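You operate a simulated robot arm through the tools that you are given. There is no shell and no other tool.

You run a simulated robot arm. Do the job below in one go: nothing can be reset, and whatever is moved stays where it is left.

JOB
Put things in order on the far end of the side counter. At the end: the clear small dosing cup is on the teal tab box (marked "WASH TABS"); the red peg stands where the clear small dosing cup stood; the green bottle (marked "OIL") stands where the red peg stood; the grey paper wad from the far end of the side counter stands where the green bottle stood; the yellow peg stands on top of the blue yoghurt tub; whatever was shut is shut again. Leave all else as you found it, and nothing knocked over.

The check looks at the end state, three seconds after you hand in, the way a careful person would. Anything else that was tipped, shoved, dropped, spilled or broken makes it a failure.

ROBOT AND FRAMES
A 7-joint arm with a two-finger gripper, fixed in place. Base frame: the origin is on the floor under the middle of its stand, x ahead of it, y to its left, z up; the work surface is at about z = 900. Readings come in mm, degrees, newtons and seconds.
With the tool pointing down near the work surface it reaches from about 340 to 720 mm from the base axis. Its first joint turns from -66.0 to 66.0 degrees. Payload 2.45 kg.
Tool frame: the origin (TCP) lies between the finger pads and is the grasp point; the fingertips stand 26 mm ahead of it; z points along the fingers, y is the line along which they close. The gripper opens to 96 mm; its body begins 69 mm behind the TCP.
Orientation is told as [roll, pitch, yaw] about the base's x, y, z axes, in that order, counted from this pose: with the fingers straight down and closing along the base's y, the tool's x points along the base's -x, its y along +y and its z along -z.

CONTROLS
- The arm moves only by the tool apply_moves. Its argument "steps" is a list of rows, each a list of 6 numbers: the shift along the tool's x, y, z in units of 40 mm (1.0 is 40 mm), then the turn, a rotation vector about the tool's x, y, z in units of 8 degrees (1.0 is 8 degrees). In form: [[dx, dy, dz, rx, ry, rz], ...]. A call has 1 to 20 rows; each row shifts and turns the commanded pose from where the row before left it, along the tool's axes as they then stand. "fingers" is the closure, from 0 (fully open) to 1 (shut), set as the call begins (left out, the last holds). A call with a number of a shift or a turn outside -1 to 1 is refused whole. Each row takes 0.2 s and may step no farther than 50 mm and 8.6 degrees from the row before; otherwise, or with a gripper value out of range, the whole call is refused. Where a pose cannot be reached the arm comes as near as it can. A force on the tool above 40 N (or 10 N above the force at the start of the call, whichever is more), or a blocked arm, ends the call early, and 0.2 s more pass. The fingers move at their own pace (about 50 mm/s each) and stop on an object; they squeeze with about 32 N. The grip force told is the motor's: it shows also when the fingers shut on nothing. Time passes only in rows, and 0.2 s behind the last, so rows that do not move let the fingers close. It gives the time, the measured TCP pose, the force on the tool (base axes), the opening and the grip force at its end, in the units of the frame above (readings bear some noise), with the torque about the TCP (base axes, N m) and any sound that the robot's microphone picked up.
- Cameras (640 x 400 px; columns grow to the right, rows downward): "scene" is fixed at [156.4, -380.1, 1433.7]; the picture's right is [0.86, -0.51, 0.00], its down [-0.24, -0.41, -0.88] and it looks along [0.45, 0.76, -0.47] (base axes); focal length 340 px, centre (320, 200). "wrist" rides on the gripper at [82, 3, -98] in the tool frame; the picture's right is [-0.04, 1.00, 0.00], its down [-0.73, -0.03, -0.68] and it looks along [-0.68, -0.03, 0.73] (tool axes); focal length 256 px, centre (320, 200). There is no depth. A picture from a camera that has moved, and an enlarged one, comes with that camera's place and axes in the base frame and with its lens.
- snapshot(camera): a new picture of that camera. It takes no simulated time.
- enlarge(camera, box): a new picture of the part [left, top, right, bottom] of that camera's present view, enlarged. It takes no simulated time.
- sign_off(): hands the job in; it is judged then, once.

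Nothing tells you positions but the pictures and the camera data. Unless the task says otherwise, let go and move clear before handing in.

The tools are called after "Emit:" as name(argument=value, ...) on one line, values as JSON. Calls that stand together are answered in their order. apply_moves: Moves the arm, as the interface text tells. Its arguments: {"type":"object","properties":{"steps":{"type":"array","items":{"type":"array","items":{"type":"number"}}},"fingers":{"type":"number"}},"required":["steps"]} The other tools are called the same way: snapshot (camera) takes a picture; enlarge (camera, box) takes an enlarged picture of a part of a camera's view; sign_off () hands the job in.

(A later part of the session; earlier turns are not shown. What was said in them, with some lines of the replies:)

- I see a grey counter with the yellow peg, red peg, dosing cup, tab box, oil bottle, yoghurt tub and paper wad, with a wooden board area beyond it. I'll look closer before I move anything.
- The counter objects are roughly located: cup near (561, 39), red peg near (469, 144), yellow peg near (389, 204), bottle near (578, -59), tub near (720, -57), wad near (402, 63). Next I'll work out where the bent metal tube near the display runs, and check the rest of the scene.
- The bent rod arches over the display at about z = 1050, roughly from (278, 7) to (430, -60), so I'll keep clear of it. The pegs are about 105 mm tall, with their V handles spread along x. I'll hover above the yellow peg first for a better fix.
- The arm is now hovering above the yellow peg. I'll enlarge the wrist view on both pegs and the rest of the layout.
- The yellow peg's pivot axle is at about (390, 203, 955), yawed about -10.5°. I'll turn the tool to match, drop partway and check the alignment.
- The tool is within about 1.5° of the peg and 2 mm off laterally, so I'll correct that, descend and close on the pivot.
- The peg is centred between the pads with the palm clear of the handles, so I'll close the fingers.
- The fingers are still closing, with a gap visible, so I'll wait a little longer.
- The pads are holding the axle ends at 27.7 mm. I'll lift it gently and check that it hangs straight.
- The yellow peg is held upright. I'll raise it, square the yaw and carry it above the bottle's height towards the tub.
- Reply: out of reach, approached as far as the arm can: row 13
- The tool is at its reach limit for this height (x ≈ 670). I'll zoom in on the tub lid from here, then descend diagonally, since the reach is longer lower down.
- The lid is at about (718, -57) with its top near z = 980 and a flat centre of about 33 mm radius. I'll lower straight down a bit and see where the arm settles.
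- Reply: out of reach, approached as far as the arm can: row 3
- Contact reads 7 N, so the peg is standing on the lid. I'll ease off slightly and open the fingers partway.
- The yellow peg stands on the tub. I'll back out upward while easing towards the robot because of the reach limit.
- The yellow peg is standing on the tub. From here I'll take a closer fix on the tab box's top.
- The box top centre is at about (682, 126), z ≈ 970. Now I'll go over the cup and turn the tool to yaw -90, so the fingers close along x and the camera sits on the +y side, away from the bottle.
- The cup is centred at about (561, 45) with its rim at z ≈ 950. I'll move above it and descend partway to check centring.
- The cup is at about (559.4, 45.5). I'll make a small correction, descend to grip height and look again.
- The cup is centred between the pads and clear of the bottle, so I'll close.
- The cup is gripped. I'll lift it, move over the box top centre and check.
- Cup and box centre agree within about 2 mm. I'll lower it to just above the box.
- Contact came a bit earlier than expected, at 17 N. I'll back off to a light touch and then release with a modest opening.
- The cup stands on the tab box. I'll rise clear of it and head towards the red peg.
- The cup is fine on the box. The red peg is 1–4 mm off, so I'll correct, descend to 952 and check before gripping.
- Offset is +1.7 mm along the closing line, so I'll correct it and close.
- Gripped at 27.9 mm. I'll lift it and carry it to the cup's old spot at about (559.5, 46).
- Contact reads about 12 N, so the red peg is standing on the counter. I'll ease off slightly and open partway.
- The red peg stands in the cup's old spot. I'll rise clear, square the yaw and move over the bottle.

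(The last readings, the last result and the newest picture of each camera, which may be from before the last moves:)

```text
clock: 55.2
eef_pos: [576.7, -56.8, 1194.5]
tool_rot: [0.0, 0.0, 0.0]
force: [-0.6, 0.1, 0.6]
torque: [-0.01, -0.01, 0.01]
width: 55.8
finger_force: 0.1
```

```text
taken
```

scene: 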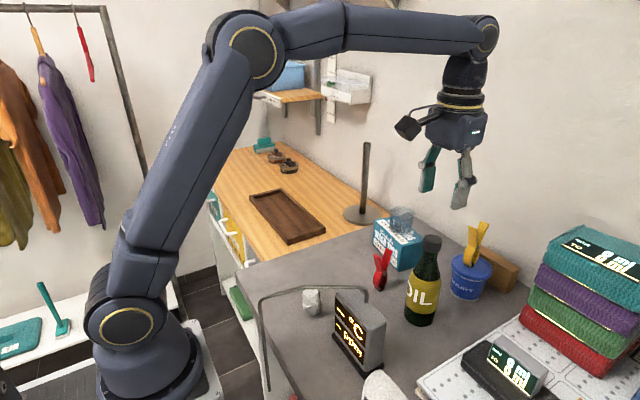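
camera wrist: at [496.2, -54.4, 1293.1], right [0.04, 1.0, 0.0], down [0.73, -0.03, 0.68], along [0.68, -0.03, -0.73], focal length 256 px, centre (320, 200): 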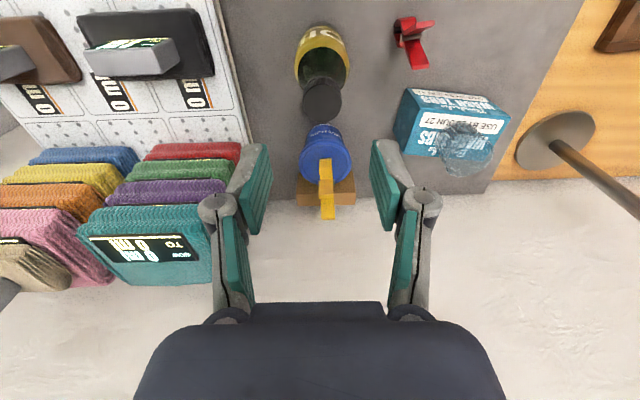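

Emit:
enlarge(camera="wrist", box=[272, 15, 384, 125])

Emit:
enlarge(camera="scene", box=[376, 225, 472, 335])

Emit:
enlarge(camera="wrist", box=[384, 0, 480, 80])

```text
3.64 times, centred on (328, 70) of wrist
camera zoom: at [496.2, -54.4, 1293.1], right [0.04, 1.0, 0.0], down [0.73, -0.03, 0.68], along [0.68, -0.03, -0.73], focal length 931 px, centre (291, 673)
```

zoom: 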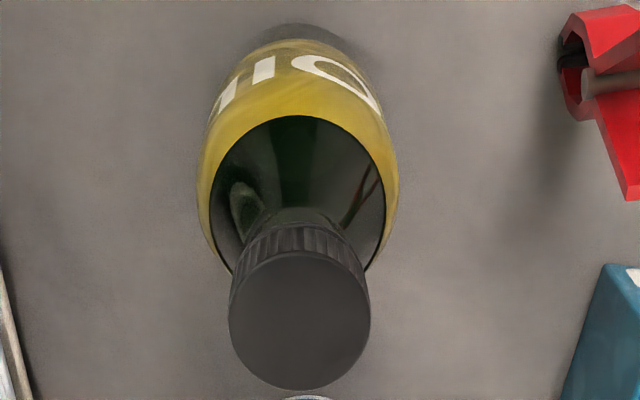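

```text
3.64 times, centred on (424, 280) of scene
camera zoom: at [156.3, -380.1, 1433.7], right [0.86, -0.51, 0.0], down [-0.24, -0.41, -0.88], along [0.45, 0.76, -0.47], focal length 1235 px, centre (-58, -91)
```

zoom: 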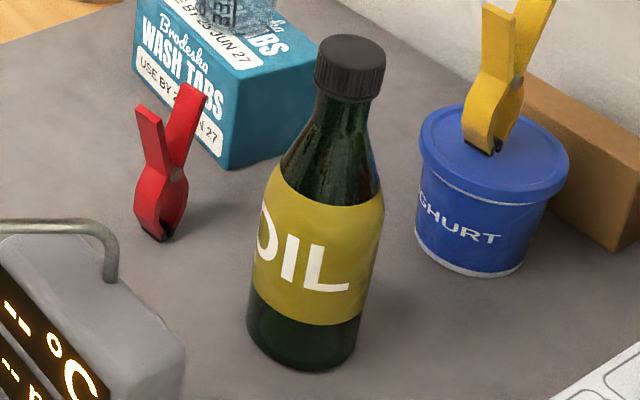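

```text
5.00 times, centred on (432, 40) of wrist
camera zoom: at [496.2, -54.4, 1293.1], right [0.04, 1.0, 0.0], down [0.73, -0.03, 0.68], along [0.68, -0.03, -0.73], focal length 1280 px, centre (-240, 1000)
```

zoom: 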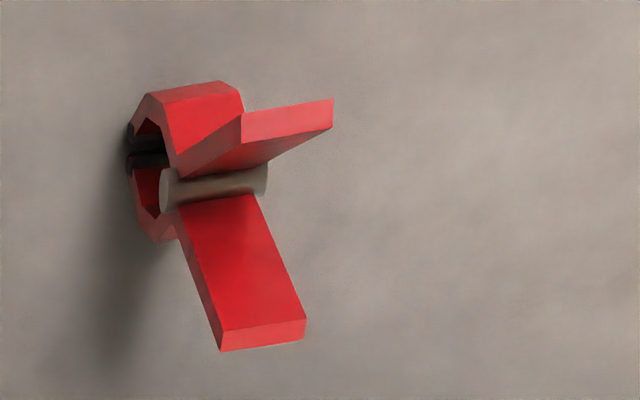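

The cap top is at about (578, -56.5, 1090), roughly 31 mm across. I'll centre on it and descend so the pads sit on the cap.

Emit:
apply_moves(steps=[[0, 0.035, 0.6, 0, 0, 0], [0, 0, 0.8, 0, 0, 0], [0, 0, 0.6, 0, 0, 0], [0, 0, 0, 0, 0, 0]], fingers=0.2)

Emit:
snapshot(camera="wrist")

Emit:
enlarge(camera="scene", box=[376, 165, 504, 245])

```text
clock: 56.2
eef_pos: [576.4, -54.7, 1115.2]
tool_rot: [-0.1, -0.1, 0.1]
force: [-0.7, 0.7, 0.6]
torque: [-0.02, -0.01, -0.01]
width: 77.0
finger_force: 0.1
```

```text
taken
camera wrist: at [495.0, -52.0, 1213.8], right [0.04, 1.0, 0.0], down [0.73, -0.03, 0.68], along [0.68, -0.03, -0.73], focal length 256 px, centre (320, 200)
```

wrist: 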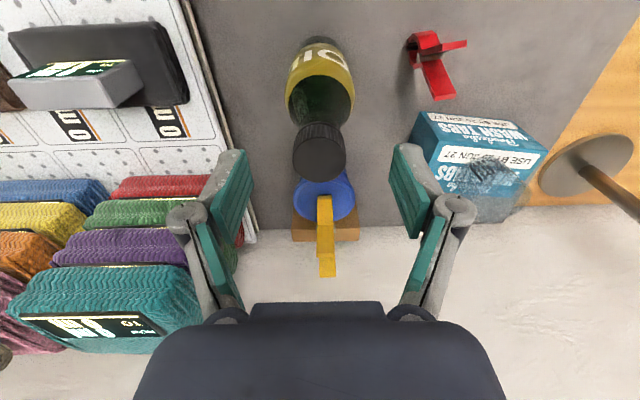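

```text
5.00 times, centred on (440, 205) of scene
camera zoom: at [156.4, -380.1, 1433.7], right [0.86, -0.51, 0.0], down [-0.24, -0.41, -0.88], along [0.45, 0.76, -0.47], focal length 1699 px, centre (-280, 175)
```

zoom: 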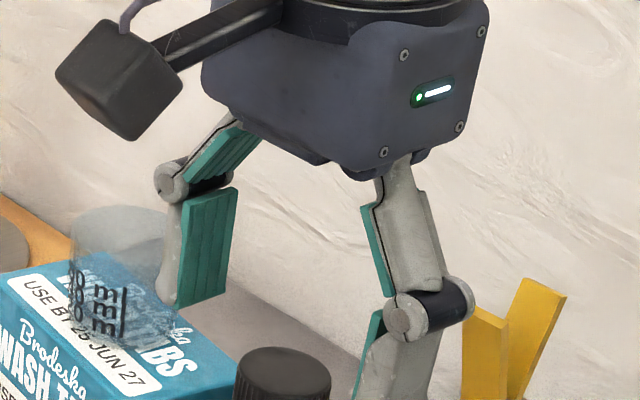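

Emit:
enlarge(camera="wrist", box=[272, 110, 368, 190])

```text
5.00 times, centred on (320, 150) of wrist
camera zoom: at [495.0, -52.0, 1213.8], right [0.04, 1.0, 0.0], down [0.73, -0.03, 0.68], along [0.68, -0.03, -0.73], focal length 1280 px, centre (320, 450)
```

zoom: 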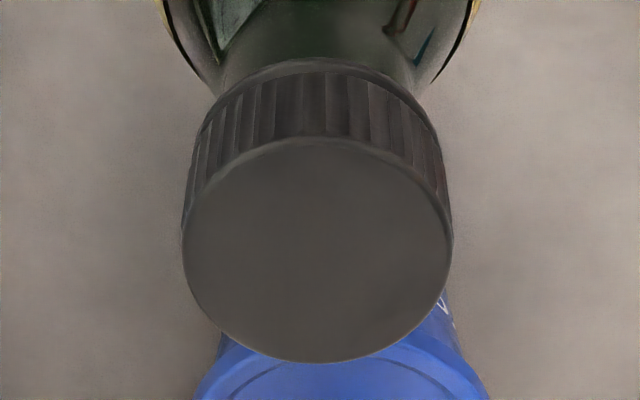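

Emit:
apply_moves(steps=[[-0.04, -0.025, 0.4, 0, 0, 0], [0, 0, 0.35, 0, 0, 0], [0, 0, 0.2, 0, 0, 0], [0, 0, 0, 0, 0, 0]])

Emit:
snapshot(camera="wrist")

Emit:
enlarge(camera="scene", box=[376, 200, 504, 280])

```text
clock: 57.2
eef_pos: [578.1, -56.4, 1078.7]
tool_rot: [0.0, 0.0, 0.0]
force: [-0.9, 0.9, -0.9]
torque: [0.0, 0.01, 0.02]
width: 77.0
finger_force: 0.0
```

```text
taken
camera wrist: at [497.0, -53.3, 1176.6], right [0.04, 1.0, 0.0], down [0.73, -0.03, 0.68], along [0.68, -0.03, -0.73], focal length 256 px, centre (320, 200)
```

wrist: 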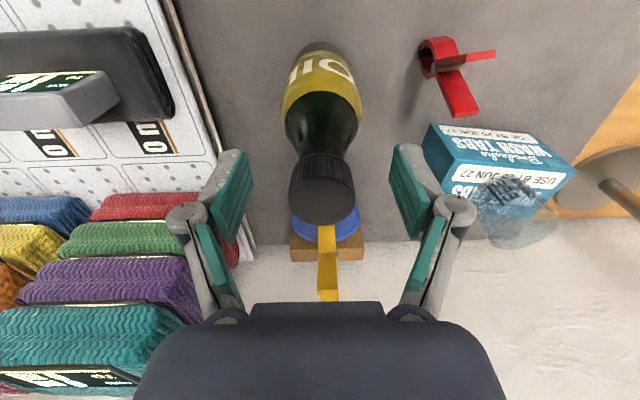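

```text
5.00 times, centred on (440, 240) of scene
camera zoom: at [156.4, -380.1, 1433.7], right [0.86, -0.51, 0.0], down [-0.24, -0.41, -0.88], along [0.45, 0.76, -0.47], focal length 1699 px, centre (-280, 0)
```

zoom: 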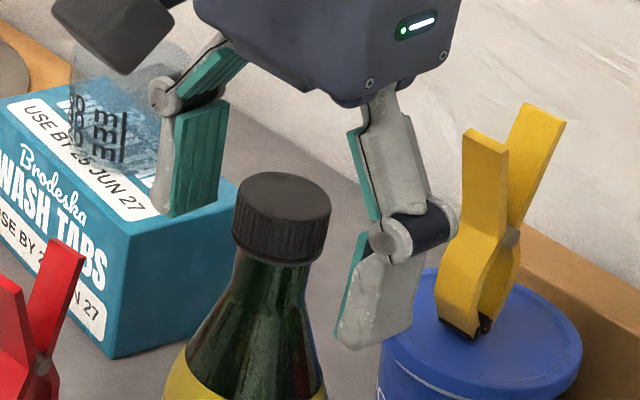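

Aligned on the cap, so I'll close the grip.

Emit:
apply_moves(steps=[[0, 0, 0, 0, 0, 0], [0, 0, 0, 0, 0, 0], [0, 0, 0, 0, 0, 0], [0, 0, 0, 0, 0, 0], [0, 0, 0, 0, 0, 0], [0, 0, 0, 0, 0, 0]], fingers=1)

Emit:
snapshot(camera="wrist")

Emit:
enlarge(camera="scene", box=[376, 200, 504, 280])

```text
clock: 58.6
eef_pos: [577.9, -54.7, 1079.3]
tool_rot: [0.0, -0.1, 0.0]
force: [0.4, 1.3, -0.1]
torque: [0.03, 0.01, 0.02]
width: 29.2
finger_force: 32.1
```

```text
taken
camera wrist: at [497.0, -53.2, 1176.9], right [0.04, 1.0, 0.0], down [0.73, -0.03, 0.68], along [0.68, -0.03, -0.73], focal length 256 px, centre (320, 200)
```

wrist: 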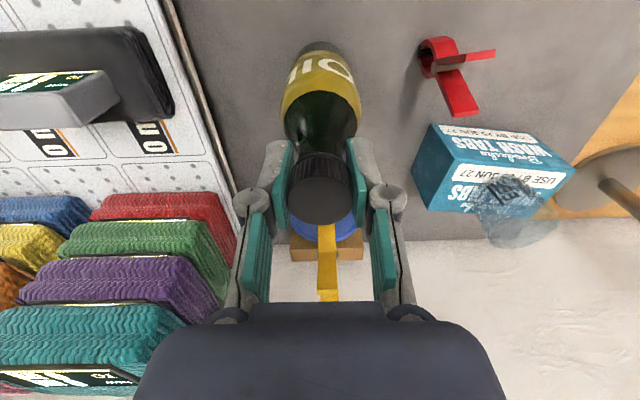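

```text
5.00 times, centred on (440, 240) of scene
camera zoom: at [156.4, -380.1, 1433.7], right [0.86, -0.51, 0.0], down [-0.24, -0.41, -0.88], along [0.45, 0.76, -0.47], focal length 1699 px, centre (-280, 0)
```

zoom: 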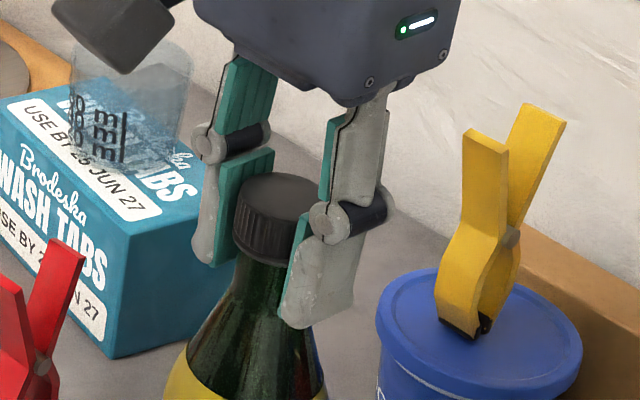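

Emit:
apply_moves(steps=[[0, 0, -0.1, 0, 0, 0], [0, 0, -0.2, 0, 0, 0], [0, 0, -0.3, 0, 0, 0], [0, 0, 0, 0, 0, 0]])

Emit:
enlarge(camera="scene", box=[360, 200, 520, 340])

Emit:
snapshot(camera="wrist")

```text
clock: 59.6
eef_pos: [578.8, -54.8, 1103.0]
tool_rot: [0.0, -0.2, -0.1]
force: [0.1, 0.6, -2.3]
torque: [0.0, 0.02, 0.01]
width: 29.6
finger_force: 31.9
```

```text
2.86 times, centred on (440, 270) of scene
camera zoom: at [156.4, -380.1, 1433.7], right [0.86, -0.51, 0.0], down [-0.24, -0.41, -0.88], along [0.45, 0.76, -0.47], focal length 971 px, centre (-23, 0)
```

zoom: 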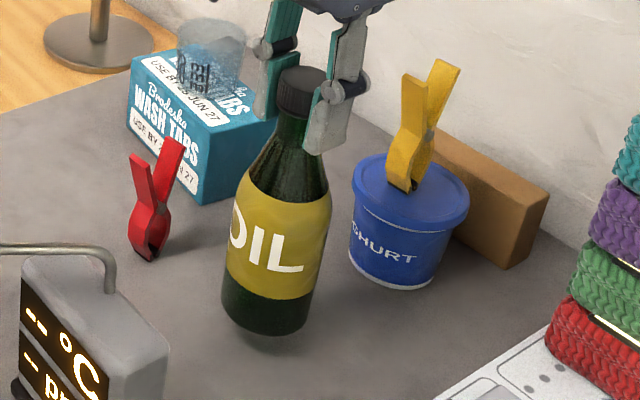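

```text
taken
camera wrist: at [498.2, -52.4, 1200.6], right [0.04, 1.0, 0.0], down [0.73, -0.03, 0.68], along [0.68, -0.03, -0.73], focal length 256 px, centre (320, 200)
```

wrist: 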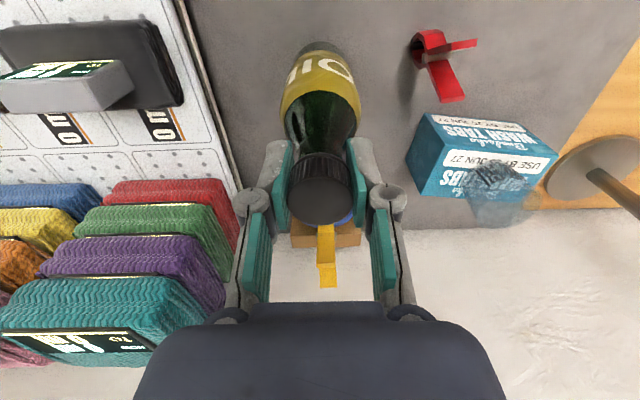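

The bottle hangs straight. I'll raise it so its base clears the red peg, then carry it to the red peg's old spot at (467, 145).

Emit:
apply_moves(steps=[[0, 0, -0.6, 0, 0, 0], [0, 0, -0.8, 0, 0, 0], [0, 0, -0.9, 0, 0, 0], [0, 0, -0.75, 0, 0, 0], [0.2, 0.35, 0, 0, 0, 0], [0.36, 0.65, 0, 0, 0, 0], [0.36, 0.65, 0, 0, 0, 0], [0.36, 0.65, 0, 0, 0, 0], [0.36, 0.65, 0, 0, 0, 0], [0.36, 0.65, 0, 0, 0, 0], [0.36, 0.65, 0, 0, 0, 0], [0.24, 0.45, 0, 0, 0, 0], [0.17, 0.3, 0, 0, 0, 0], [0, 0, 0, 0, 0, 0], [0, 0, 0, 0, 0, 0]])

Emit:
snapshot(camera="wrist")

Emit:
snapshot(camera="scene")

```text
clock: 62.8
eef_pos: [467.9, 146.4, 1223.9]
tool_rot: [0.1, 0.0, -0.1]
force: [0.4, 0.3, -1.4]
torque: [0.0, 0.01, 0.03]
width: 29.5
finger_force: 31.3
```

```text
taken
camera wrist: at [387.2, 149.0, 1322.3], right [0.04, 1.0, 0.0], down [0.73, -0.03, 0.68], along [0.68, -0.03, -0.73], focal length 256 px, centre (320, 200)
```

wrist: 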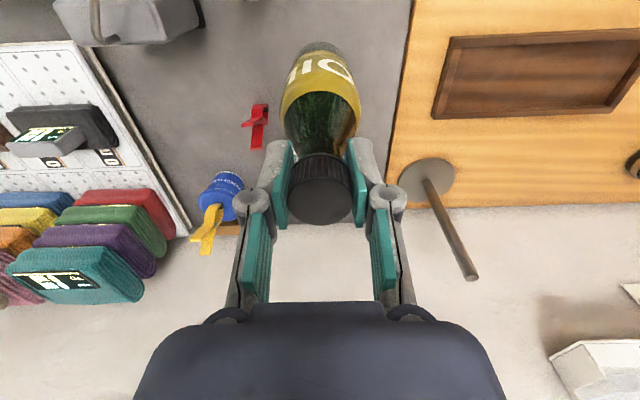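

```text
taken
```

scene: 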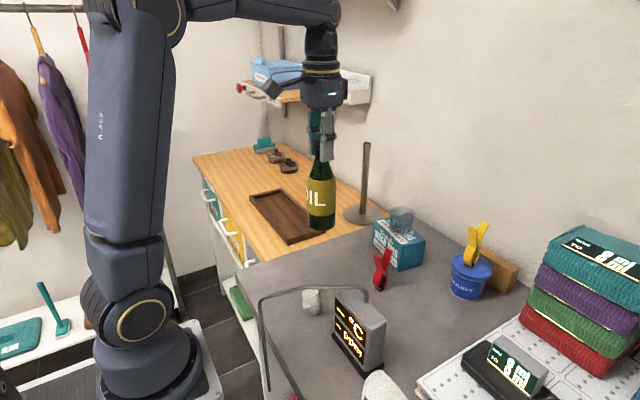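

Emit:
apply_moves(steps=[[0, 0, 0.7, 0, 0, 0], [0, 0, 0.8, 0, 0, 0], [0, 0, 0.8, 0, 0, 0], [0, 0, 0.6, 0, 0, 0], [0, 0, 0.4, 0, 0, 0], [0, 0, 0, 0, 0, 0]])

Emit:
enlarge(camera="scene", box=[256, 160, 416, 300])

Emit:
snapshot(camera="wrist")

```text
clock: 64.2
eef_pos: [467.6, 146.0, 1090.2]
tool_rot: [0.0, 0.0, -0.1]
force: [0.0, -1.2, -1.8]
torque: [-0.01, 0.01, 0.01]
width: 29.3
finger_force: 32.1
```

```text
2.86 times, centred on (336, 230) of scene
camera zoom: at [156.4, -380.1, 1433.7], right [0.86, -0.51, 0.0], down [-0.24, -0.41, -0.88], along [0.45, 0.76, -0.47], focal length 971 px, centre (274, 114)
```

zoom: 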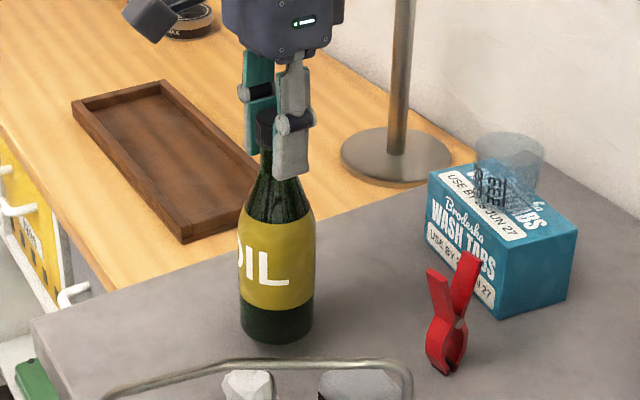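

```text
taken
camera wrist: at [386.4, 149.2, 1189.5], right [0.04, 1.0, 0.0], down [0.73, -0.03, 0.68], along [0.68, -0.03, -0.73], focal length 256 px, centre (320, 200)
```

wrist: 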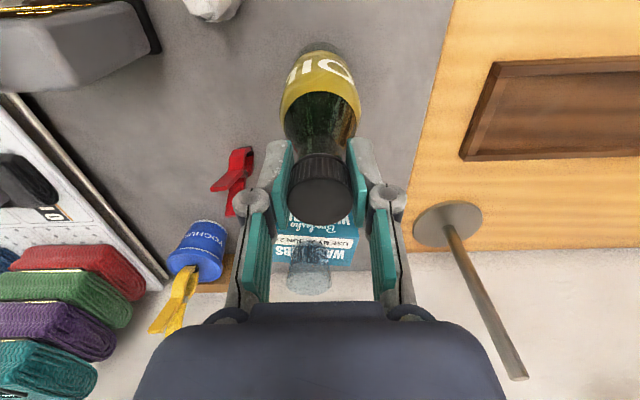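

Emit:
apply_moves(steps=[[0, 0, 0.12, 0, 0, 0], [0, 0, 0.08, 0, 0, 0], [0, 0, 0, 0, 0, 0]])

Emit:
apply_moves(steps=[[0, 0, 0.04, 0, 0, 0], [0, 0, 0, 0, 0, 0]])

Emit:
apply_moves(steps=[[0, 0, 0.035, 0, 0, 0], [0, 0, 0, 0, 0, 0]])

```text
clock: 65.0
eef_pos: [469.4, 147.0, 1085.1]
tool_rot: [0.0, 0.0, 0.0]
force: [-0.7, 0.7, -2.7]
torque: [0.03, 0.0, -0.05]
width: 29.7
finger_force: 31.8
```

```text
clock: 65.6
eef_pos: [467.3, 146.5, 1081.8]
tool_rot: [0.0, 0.0, 0.0]
force: [0.2, 0.2, -2.2]
torque: [0.0, -0.01, 0.01]
width: 29.5
finger_force: 32.5
```

```text
clock: 66.2
eef_pos: [467.1, 146.4, 1080.3]
tool_rot: [-0.1, 0.0, 0.0]
force: [0.4, -0.1, -2.5]
torque: [0.01, -0.01, -0.05]
width: 29.3
finger_force: 31.7
```

Emit:
apply_moves(steps=[[0, 0, 0.03, 0, 0, 0], [0, 0, 0, 0, 0, 0]])

Emit:
apply_moves(steps=[[0, 0, 0.025, 0, 0, 0], [0, 0, 0, 0, 0, 0]])

```text
clock: 66.8
eef_pos: [468.8, 146.6, 1079.3]
tool_rot: [0.0, 0.1, 0.1]
force: [0.9, -0.5, -2.7]
torque: [-0.03, 0.01, 0.0]
width: 29.5
finger_force: 32.0
```

```text
clock: 67.4
eef_pos: [468.5, 145.5, 1078.5]
tool_rot: [-0.1, 0.0, 0.0]
force: [-2.6, 0.2, 5.3]
torque: [-0.06, 0.29, -0.02]
width: 29.2
finger_force: 31.8
```

The bottle is standing on the counter (contact about 5 N). I'll release it.

Emit:
apply_moves(steps=[[0, 0, 0, 0, 0, 0], [0, 0, 0, 0, 0, 0], [0, 0, 0, 0, 0, 0], [0, 0, 0, 0, 0, 0]], fingers=0.3)

Emit:
snapshot(camera="wrist")

Emit:
enlarge(camera="scene", box=[256, 160, 416, 300])

```text
clock: 68.4
eef_pos: [468.8, 146.4, 1077.4]
tool_rot: [0.0, 0.0, 0.0]
force: [0.6, -0.1, 1.1]
torque: [0.03, 0.02, -0.03]
width: 67.4
finger_force: 0.1
```

```text
taken
camera wrist: at [387.6, 148.4, 1176.4], right [0.04, 1.0, 0.0], down [0.73, -0.03, 0.68], along [0.68, -0.03, -0.73], focal length 256 px, centre (320, 200)
```

wrist: 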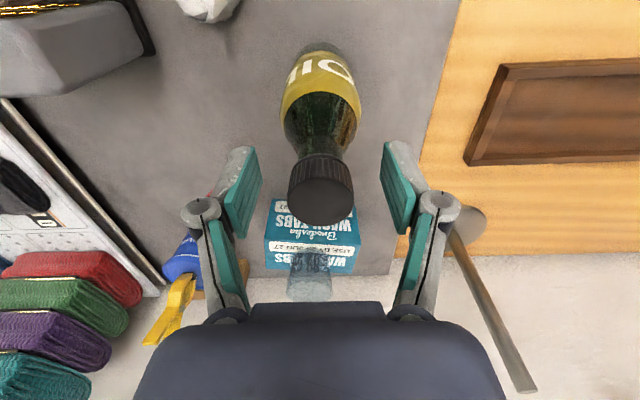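

```text
2.86 times, centred on (336, 230) of scene
camera zoom: at [156.4, -380.1, 1433.7], right [0.86, -0.51, 0.0], down [-0.24, -0.41, -0.88], along [0.45, 0.76, -0.47], focal length 971 px, centre (274, 114)
```

zoom: 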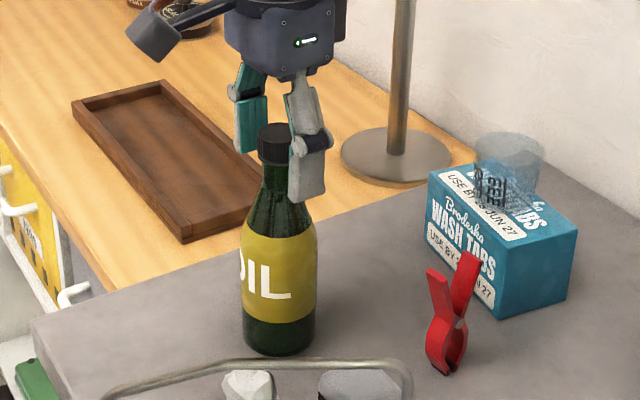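

The bottle stands in the red peg's old place. I'll rise and move to look down at the wad and its surroundings (display, bent rod).

Emit:
apply_moves(steps=[[0, 0, -0.5, 0, 0, 0], [0, 0, -0.9, 0, 0, 0], [0, 0, -0.9, 0, 0, 0], [0, 0, -0.7, 0, 0, 0], [0.4, -0.5, 0, 0, 0, 0], [0.4, -0.5, 0, 0, 0, 0], [0.4, -0.5, 0, 0, 0, 0], [0.4, -0.5, 0, 0, 0, 0], [0, 0, 0, 0, 0, 0]])

Emit:
snapshot(camera="wrist")

Emit:
snapshot(camera="scene")

```text
clock: 70.4
eef_pos: [403.9, 65.5, 1197.5]
tool_rot: [0.0, 0.0, 0.0]
force: [-0.5, 0.0, -0.1]
torque: [0.01, 0.0, -0.03]
width: 67.3
finger_force: 0.2
```

```text
taken
camera wrist: at [323.3, 67.1, 1295.8], right [0.04, 1.0, 0.0], down [0.73, -0.03, 0.68], along [0.68, -0.03, -0.73], focal length 256 px, centre (320, 200)
```

wrist: 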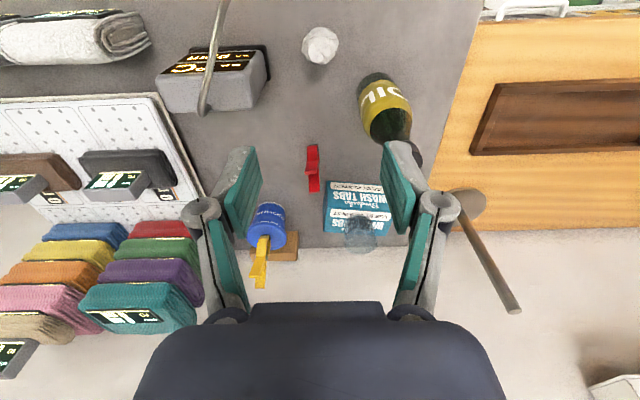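

```text
taken
```

scene: 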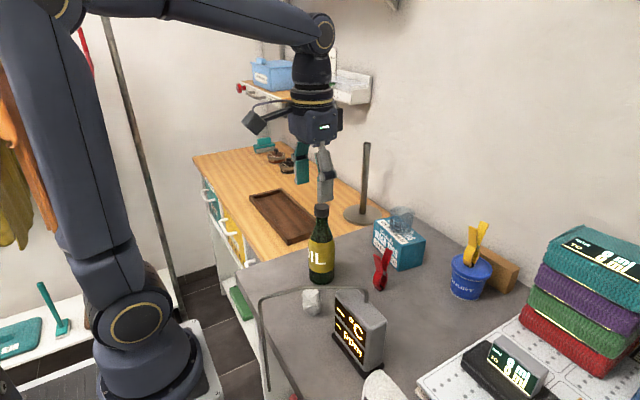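

Emit:
enlarge(camera="wrist", box=[270, 0, 398, 80])

Emit:
enlarge(camera="wrist", box=[140, 0, 300, 120])

Emit:
enlarge(camera="scene", box=[250, 270, 410, 390])

```text
5.00 times, centred on (334, 40) of wrist
camera zoom: at [323.3, 67.1, 1295.8], right [0.04, 1.0, 0.0], down [0.73, -0.03, 0.68], along [0.68, -0.03, -0.73], focal length 1280 px, centre (250, 1000)
```

zoom: 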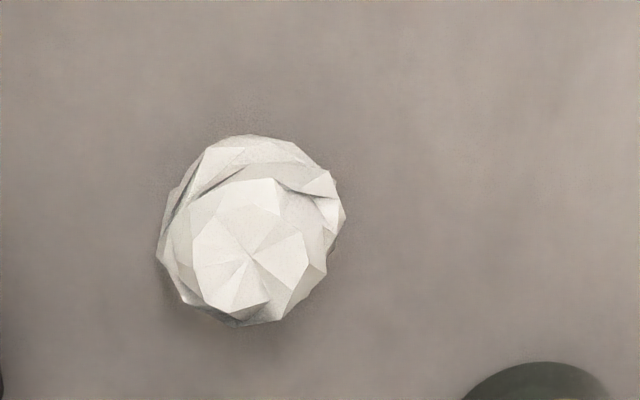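

```text
3.33 times, centred on (220, 60) of wrist
camera zoom: at [323.3, 67.1, 1295.8], right [0.04, 1.0, 0.0], down [0.73, -0.03, 0.68], along [0.68, -0.03, -0.73], focal length 853 px, centre (653, 667)
```

zoom: 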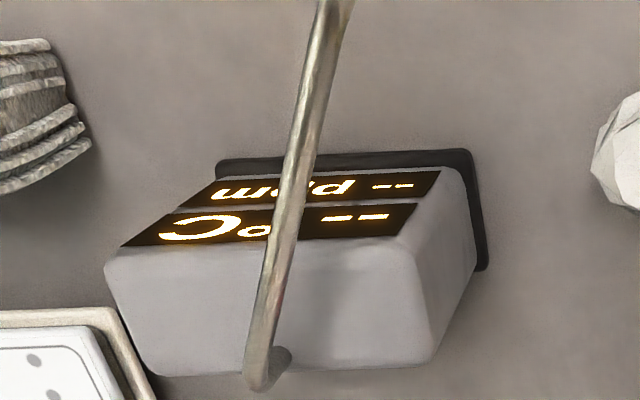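

```text
3.33 times, centred on (330, 330) of scene
camera zoom: at [156.3, -380.1, 1433.7], right [0.86, -0.51, 0.0], down [-0.24, -0.41, -0.88], along [0.45, 0.76, -0.47], focal length 1132 px, centre (287, -233)
```

zoom: 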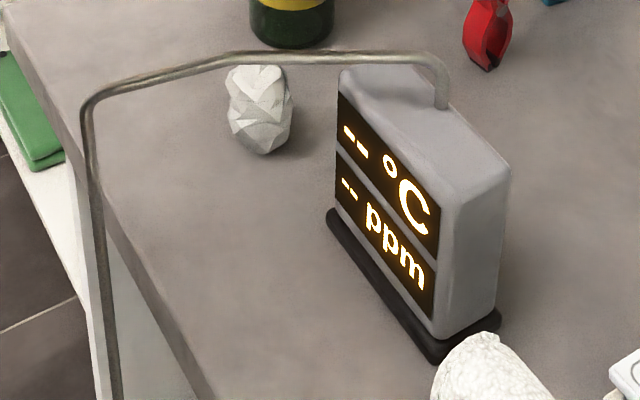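

The wad is at about (402, 63.5), roughly 48 mm across. The display's near edge is at y ≈ -10 and the bottle is 105 mm away. Yaw -75 keeps fingers and camera clear of all of them, so I'll rotate up here and then descend partway.

Emit:
apply_moves(steps=[[0, 0, 0, 0, 0, 0.94], [0, 0, 0, 0, 0, 0.94], [0, 0, 0, 0, 0, 0.94], [0, 0, 0, 0, 0, 0.94], [0, 0, 0, 0, 0, 0.94], [0, 0, 0, 0, 0, 0.94], [0, 0, 0, 0, 0, 0.94], [0, 0, 0, 0, 0, 0.94], [0, 0, 0, 0, 0, 0.94], [0, 0, 0, 0, 0, 0.92], [-0.015, -0.07, 0.8, 0, 0, 0], [0, 0, 0.9, 0, 0, 0], [0, 0, 0.9, 0, 0, 0], [0, 0, 0.8, 0, 0, 0], [0, 0, 0.6, 0, 0, 0], [0, 0, 0, 0, 0, 0]], fingers=0.12)

Emit:
snapshot(camera="wrist")

Emit:
snapshot(camera="scene")

```text
clock: 73.8
eef_pos: [402.4, 65.5, 1039.0]
tool_rot: [0.1, 0.0, -75.2]
force: [-0.6, 0.4, 0.1]
torque: [-0.04, 0.0, 0.03]
width: 84.6
finger_force: 0.1
```

```text
taken
camera wrist: at [385.6, 144.5, 1137.0], right [0.98, 0.22, 0.0], down [0.16, -0.72, 0.68], along [0.15, -0.66, -0.73], focal length 256 px, centre (320, 200)
```

wrist: 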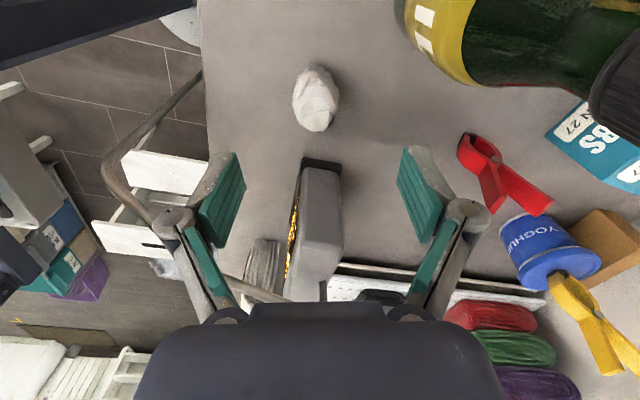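

```text
taken
```

scene: 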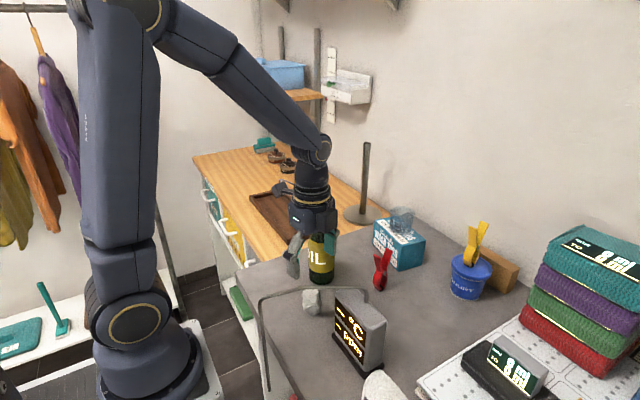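

The rod's post is at about (287, 38), well clear of the gripper. The wad is about 3 mm off along the closing line. I'll correct and descend to z ≈ 931.

Emit:
apply_moves(steps=[[0, -0.075, 0.7, 0, 0, 0], [0, 0, 0.8, 0, 0, 0], [0, 0, 0.7, 0, 0, 0], [0, 0, 0.3, 0, 0, 0], [0, 0, 0, 0, 0, 0]])

Emit:
snapshot(camera="wrist")

Emit:
enlarge(camera="scene", box=[230, 200, 390, 320])

```text
clock: 75.0
eef_pos: [399.8, 61.7, 939.2]
tool_rot: [0.1, 0.1, -75.1]
force: [0.4, -0.2, -0.4]
torque: [0.02, -0.01, -0.02]
width: 84.2
finger_force: 0.0
```

```text
taken
camera wrist: at [382.5, 142.0, 1037.7], right [0.98, 0.22, 0.0], down [0.16, -0.72, 0.68], along [0.15, -0.66, -0.73], focal length 256 px, centre (320, 200)
```

wrist: 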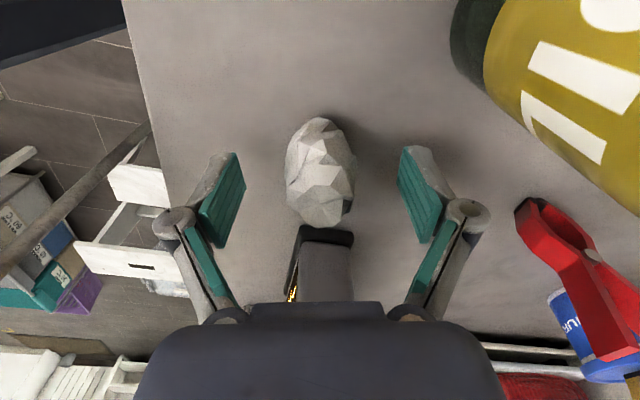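

```text
3.33 times, centred on (310, 260) of scene
camera zoom: at [156.4, -380.1, 1433.7], right [0.86, -0.51, 0.0], down [-0.24, -0.41, -0.88], along [0.45, 0.76, -0.47], focal length 1132 px, centre (353, 0)
```

zoom: 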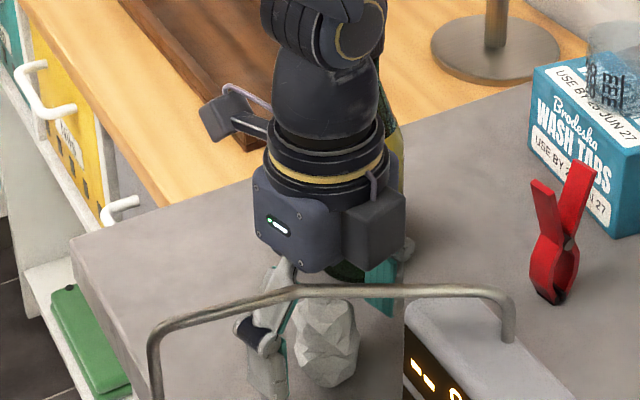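

Emit:
apply_moves(steps=[[0, 0, 0.2, 0, 0, 0], [0, 0, 0, 0, 0, 0]])

Emit:
apply_moves(steps=[[0, 0, 0, 0, 0, 0], [0, 0, 0, 0, 0, 0], [0, 0, 0, 0, 0, 0], [0, 0, 0, 0, 0, 0], [0, 0, 0, 0, 0, 0], [0, 0, 0, 0, 0, 0]], fingers=1)

Emit:
snapshot(camera="wrist")

```text
clock: 75.6
eef_pos: [398.7, 63.3, 931.5]
tool_rot: [0.0, 0.1, -75.1]
force: [1.1, 0.3, 0.4]
torque: [-0.01, 0.0, -0.01]
width: 84.4
finger_force: 0.1
```

```text
clock: 77.0
eef_pos: [399.9, 62.3, 931.4]
tool_rot: [0.0, 0.0, -75.1]
force: [0.0, 0.3, -1.1]
torque: [0.0, 0.0, -0.01]
width: 24.9
finger_force: 31.9
```

```text
taken
camera wrist: at [382.3, 142.3, 1029.5], right [0.98, 0.22, 0.0], down [0.16, -0.72, 0.68], along [0.15, -0.66, -0.73], focal length 256 px, centre (320, 200)
```

wrist: 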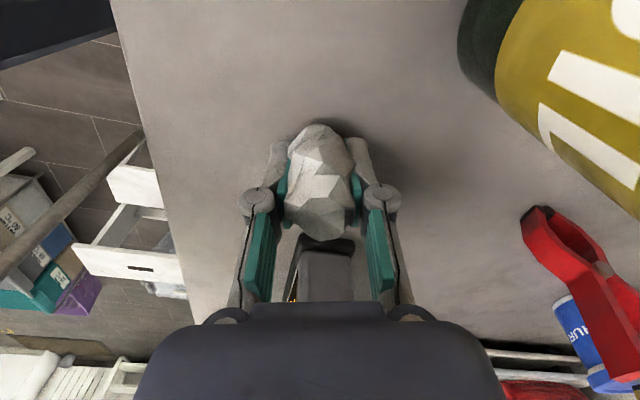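

The wad is gripped (it gives a little). I'll lift it and check.

Emit:
apply_moves(steps=[[0, 0, -0.25, 0, 0, 0], [0, 0, -0.6, 0, 0, 0], [0, 0, -0.9, 0, 0, 0], [0, 0, -0.9, 0, 0, 0], [0, 0, -0.9, 0, 0, 0], [0, 0, -0.9, 0, 0, 0], [0, 0, -0.9, 0, 0, 0], [0, 0, 0, 0, 0, 0]])

Emit:
snapshot(camera="wrist")

Emit:
snapshot(camera="scene")

```text
clock: 78.8
eef_pos: [399.8, 63.5, 1146.5]
tool_rot: [0.0, 0.0, -75.1]
force: [0.0, -1.2, -0.4]
torque: [-0.04, 0.0, 0.0]
width: 25.2
finger_force: 31.8
```

```text
taken
camera wrist: at [383.1, 143.3, 1243.2], right [0.98, 0.22, 0.0], down [0.16, -0.72, 0.68], along [0.15, -0.66, -0.73], focal length 256 px, centre (320, 200)
```

wrist: 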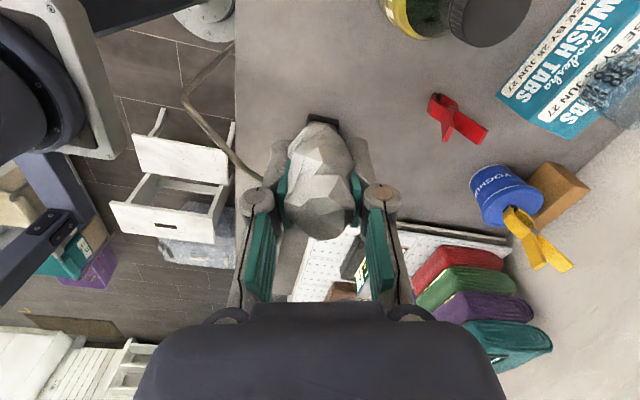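

```text
taken
```

scene: 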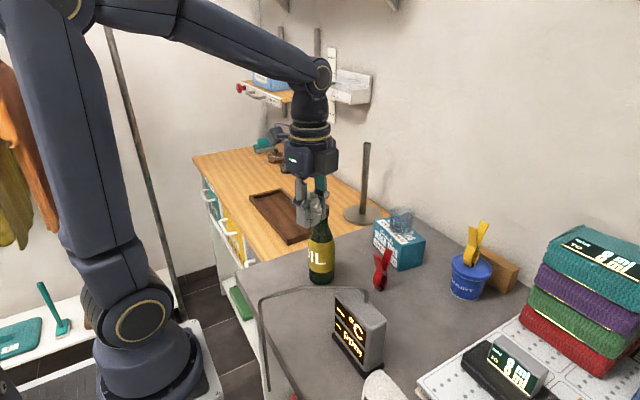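

Emit:
apply_moves(steps=[[0, 0, 0, 0, 0, -0.94], [0, 0, 0, 0, 0, -0.94], [0, 0, 0, 0, 0, -0.94], [0, 0, 0, 0, 0, -0.94], [0, 0, 0, 0, 0, -0.94], [0, 0, 0, 0, 0, -0.94], [0, 0, 0, 0, 0, -0.94], [0, 0, 0, 0, 0, -0.94], [0, 0, 0, 0, 0, -0.94], [0, 0, 0, 0, 0, -0.93], [-0.748, -0.497, 0, 0, 0, 0], [-0.748, -0.497, 0, 0, 0, 0], [-0.748, -0.497, 0, 0, 0, 0], [-0.748, -0.497, 0, 0, 0, 0], [-0.748, -0.497, 0, 0, 0, 0], [-0.748, -0.497, 0, 0, 0, 0], [0, 0, 0, 0, 0, 0]])

Emit:
snapshot(camera="wrist")

Emit:
snapshot(camera="scene")

```text
clock: 82.4
eef_pos: [578.2, -55.0, 1144.5]
tool_rot: [0.0, -0.1, 0.1]
force: [0.4, 0.9, -1.1]
torque: [-0.02, -0.01, 0.02]
width: 24.7
finger_force: 32.3
```

```text
taken
camera wrist: at [496.8, -52.3, 1243.2], right [0.04, 1.0, 0.0], down [0.73, -0.03, 0.68], along [0.68, -0.03, -0.73], focal length 256 px, centre (320, 200)
```

wrist: 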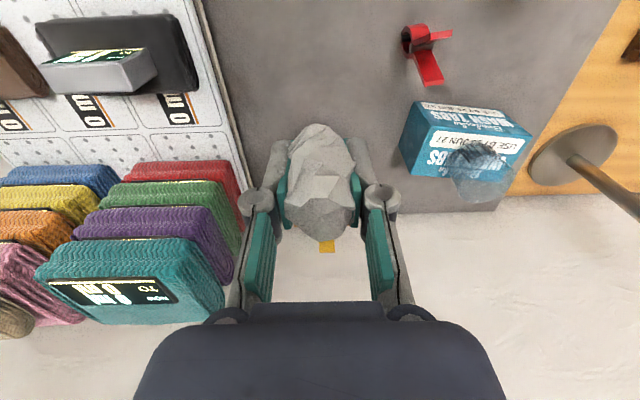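

```text
taken
```

scene: 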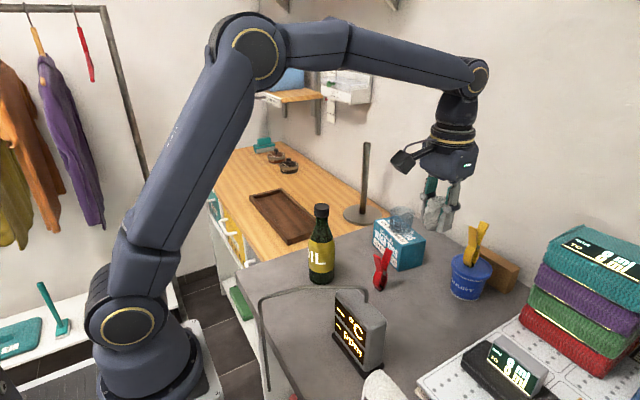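

Emit:
apply_moves(steps=[[-0.03, -0.02, 0.8, 0, 0, 0], [0, 0, 0.9, 0, 0, 0], [0, 0, 0.9, 0, 0, 0], [0, 0, 0.9, 0, 0, 0], [0, 0, 0.9, 0, 0, 0], [0, 0, 0.5, 0, 0, 0], [0, 0, 0, 0, 0, 0]])

Emit:
snapshot(camera="wrist")

Emit:
enlarge(camera="scene", box=[340, 220, 500, 340])

```text
clock: 84.0
eef_pos: [580.1, -54.9, 948.6]
tool_rot: [0.1, 0.0, 0.0]
force: [0.4, -0.1, 0.5]
torque: [-0.02, -0.04, -0.03]
width: 24.8
finger_force: 31.8
```

```text
taken
camera wrist: at [499.3, -53.0, 1047.2], right [0.04, 1.0, 0.0], down [0.73, -0.03, 0.68], along [0.68, -0.03, -0.73], focal length 256 px, centre (320, 200)
```

wrist: 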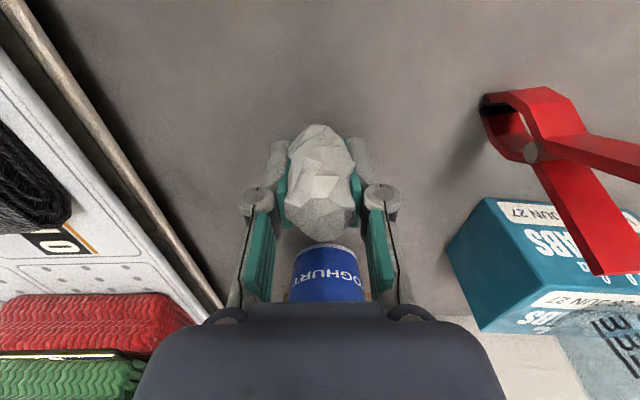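

```text
3.33 times, centred on (420, 280) of scene
camera zoom: at [156.4, -380.1, 1433.7], right [0.86, -0.51, 0.0], down [-0.24, -0.41, -0.88], along [0.45, 0.76, -0.47], focal length 1132 px, centre (-13, -67)
```

zoom: 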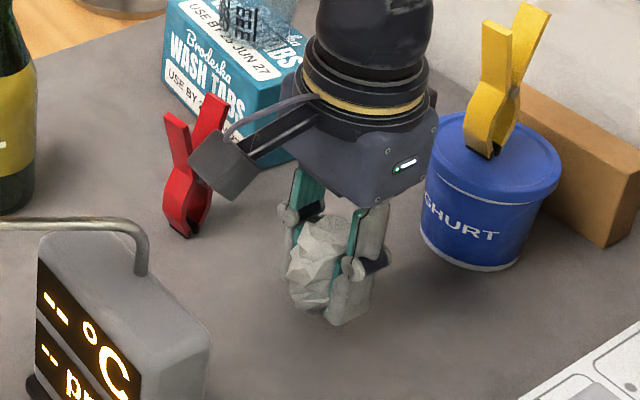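

Emit:
apply_moves(steps=[[0, 0, 0.2, 0, 0, 0], [0, 0, 0.12, 0, 0, 0], [0, 0, 0, 0, 0, 0]])

Emit:
apply_moves(steps=[[0, 0, 0.05, 0, 0, 0], [0, 0, 0, 0, 0, 0]])

Emit:
apply_moves(steps=[[0, 0, 0.04, 0, 0, 0], [0, 0, 0, 0, 0, 0]])

```text
clock: 84.8
eef_pos: [580.4, -55.3, 936.4]
tool_rot: [0.1, 0.0, 0.0]
force: [-0.9, 0.1, 0.1]
torque: [0.01, -0.01, -0.01]
width: 25.2
finger_force: 32.2
```

```text
clock: 85.4
eef_pos: [579.6, -56.0, 934.6]
tool_rot: [0.0, 0.0, 0.0]
force: [-0.3, -0.3, 0.4]
torque: [0.04, -0.05, -0.03]
width: 24.9
finger_force: 32.0
```

```text
clock: 86.0
eef_pos: [579.1, -55.9, 931.0]
tool_rot: [0.0, 0.0, 0.0]
force: [0.2, 0.1, -0.9]
torque: [0.0, 0.01, -0.02]
width: 25.2
finger_force: 32.4
```

Emit:
apply_moves(steps=[[0, 0, 0.03, 0, 0, 0], [0, 0, 0, 0, 0, 0]])

Emit:
enlarge(camera="scene", box=[380, 260, 476, 332])

```text
clock: 86.6
eef_pos: [579.9, -56.5, 931.3]
tool_rot: [0.0, 0.0, 0.0]
force: [-0.3, 0.6, 1.5]
torque: [0.01, 0.09, -0.01]
width: 25.2
finger_force: 32.0
```

```text
5.56 times, centred on (428, 296) of scene
camera zoom: at [156.3, -380.1, 1433.7], right [0.86, -0.51, 0.0], down [-0.24, -0.41, -0.88], along [0.45, 0.76, -0.47], focal length 1888 px, centre (-280, -333)
```

zoom: 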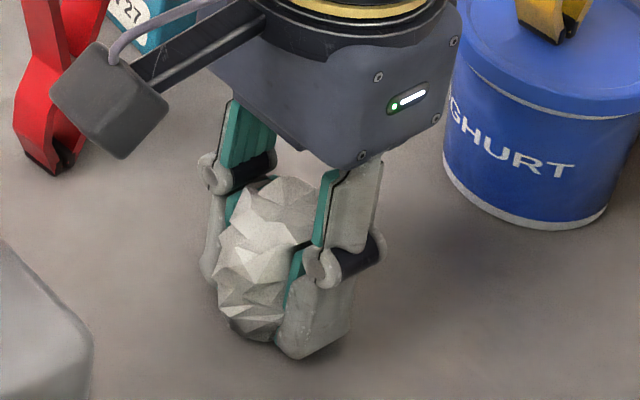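

Emit:
apply_moves(steps=[[0, 0, 0.02, 0, 0, 0], [0, 0, 0, 0, 0, 0]])

```text
clock: 87.2
eef_pos: [579.5, -55.8, 930.1]
tool_rot: [0.0, -0.1, -0.1]
force: [-1.0, 1.3, 14.1]
torque: [0.02, 0.13, 0.03]
width: 24.9
finger_force: 31.9
```

Contact is made. I'll ease off half a millimetre and release.

Emit:
apply_moves(steps=[[0, 0, -0.02, 0, 0, 0], [0, 0, 0, 0, 0, 0]])

Emit:
apply_moves(steps=[[0, 0, 0, 0, 0, 0], [0, 0, 0, 0, 0, 0], [0, 0, 0, 0, 0, 0], [0, 0, 0, 0, 0, 0], [0, 0, 0, 0, 0, 0]], fingers=0.25)

Emit:
snapshot(camera="wrist")

Emit:
enlarge(camera="scene", box=[380, 260, 476, 332])

```text
clock: 87.8
eef_pos: [580.6, -56.9, 930.4]
tool_rot: [0.0, 0.0, 0.0]
force: [-1.5, 0.6, 9.0]
torque: [-0.01, 0.05, 0.04]
width: 24.6
finger_force: 31.9
```

```text
clock: 89.0
eef_pos: [580.0, -56.7, 931.3]
tool_rot: [0.0, 0.1, -0.1]
force: [-0.2, 0.0, -0.3]
torque: [0.0, -0.01, -0.01]
width: 71.8
finger_force: 0.2
```

```text
taken
camera wrist: at [499.0, -53.9, 1029.0], right [0.04, 1.0, 0.0], down [0.73, -0.03, 0.68], along [0.68, -0.03, -0.73], focal length 256 px, centre (320, 200)
```

wrist: 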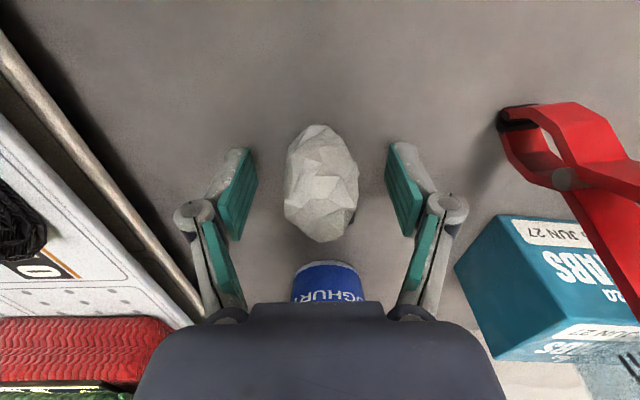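

```text
5.56 times, centred on (428, 296) of scene
camera zoom: at [156.4, -380.1, 1433.7], right [0.86, -0.51, 0.0], down [-0.24, -0.41, -0.88], along [0.45, 0.76, -0.47], focal length 1888 px, centre (-280, -333)
```

zoom: 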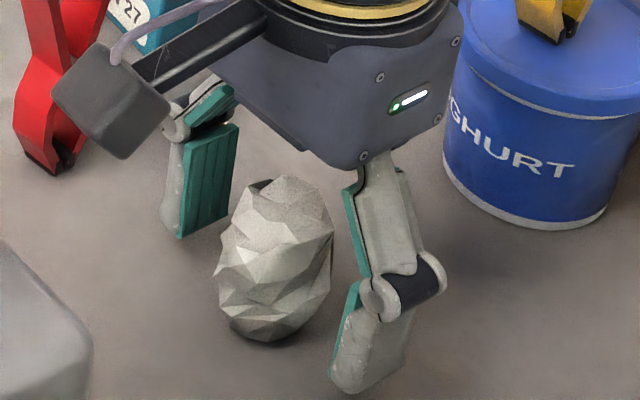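

The wad is released in the bottle's old place. I'll rise clear, retract and inspect everything.

Emit:
apply_moves(steps=[[0, 0, -0.4, 0, 0, 0], [0, 0, -0.9, 0, 0, 0], [0, 0, -1, 0, 0, 0], [0, 0, -1, 0, 0, 0], [0, 0, -1, 0, 0, 0], [0, 0, -1, 0, 0, 0], [0, 0, -1, 0, 0, 0], [0.6, 0.8, -0.5, 0, 0, 0], [0.7, 0.9, 0, 0, 0, 0], [0.7, 0.9, 0, 0, 0, 0], [0.7, 0.9, 0, 0, 0, 0], [0.7, 0.9, 0, 0, 0, 0], [0.7, 0.9, 0, 0, 0, 0], [0, 0, 0, 0, 0, 0]])

Emit:
snapshot(camera="wrist")

Emit:
snapshot(camera="scene")

Emit:
enlarge(camera="scene", box=[340, 190, 532, 325])

Emit:
enlarge(camera="scene", box=[220, 180, 444, 320])

```text
clock: 92.0
eef_pos: [413.2, 155.7, 1204.2]
tool_rot: [-0.1, -0.1, 0.0]
force: [-0.4, 0.5, -0.5]
torque: [-0.02, -0.01, -0.03]
width: 71.8
finger_force: 0.1
```

```text
taken
camera wrist: at [332.7, 159.4, 1302.2], right [0.04, 1.0, 0.0], down [0.73, -0.03, 0.68], along [0.68, -0.03, -0.73], focal length 256 px, centre (320, 200)
```

wrist: 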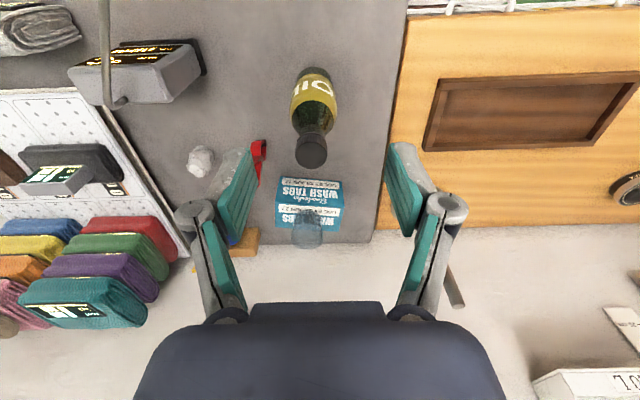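

```text
taken
```

scene: 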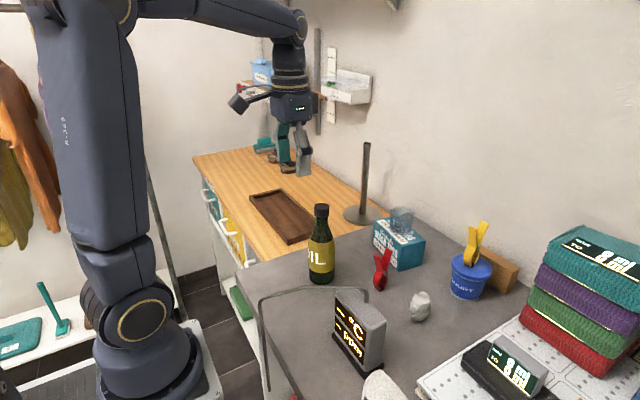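

```text
2.96 times, centred on (436, 258) of scene
camera zoom: at [156.4, -380.1, 1433.7], right [0.86, -0.51, 0.0], down [-0.24, -0.41, -0.88], along [0.45, 0.76, -0.47], focal length 1007 px, centre (-24, 30)
```

zoom: 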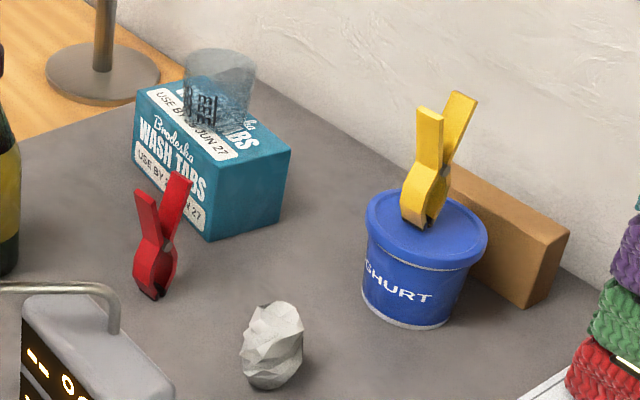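

```text
2.86 times, centred on (332, 250) of scene
camera zoom: at [156.4, -380.1, 1433.7], right [0.86, -0.51, 0.0], down [-0.24, -0.41, -0.88], along [0.45, 0.76, -0.47], focal length 971 px, centre (286, 57)
```

zoom: 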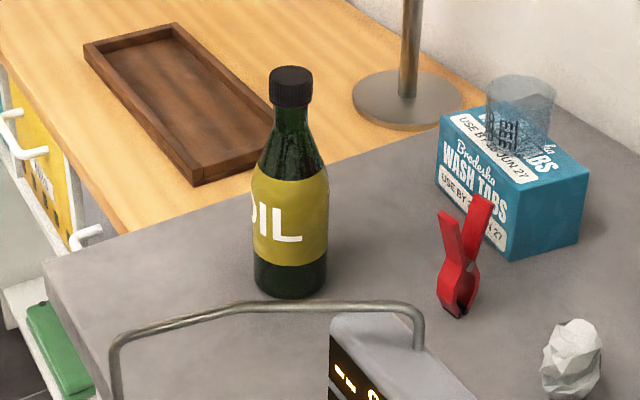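

Everything is where it should be: the cup is on the tab box, the red peg on the cup's old spot, the bottle on the red peg's old spot, the wad on the bottle's old spot, and the yellow peg stands on the tub. Nothing was opened, all items are upright and the arm is clear, so I'm handing in.

Emit:
sign_off()

```text
The job is handed in.
```

The job is done and handed in. In the last pictures everything stood upright and the arm was clear:

- **Dosing cup:** on top of the teal "WASH TABS" box, near its centre.
- **Red peg:** standing where the cup stood.
- **Green "OIL" bottle:** standing where the red peg stood.
- **Paper wad:** resting where the bottle stood. It gave a little in the gripper.
- **Yellow peg:** standing on the lid of the blue yoghurt tub.

In the pictures, the red peg, bottle and wad match the old spots to within a few millimetres. I did not open anything, so nothing needed shutting again. The arm only picked up the five items you named, and I saw nothing else moved or knocked over.
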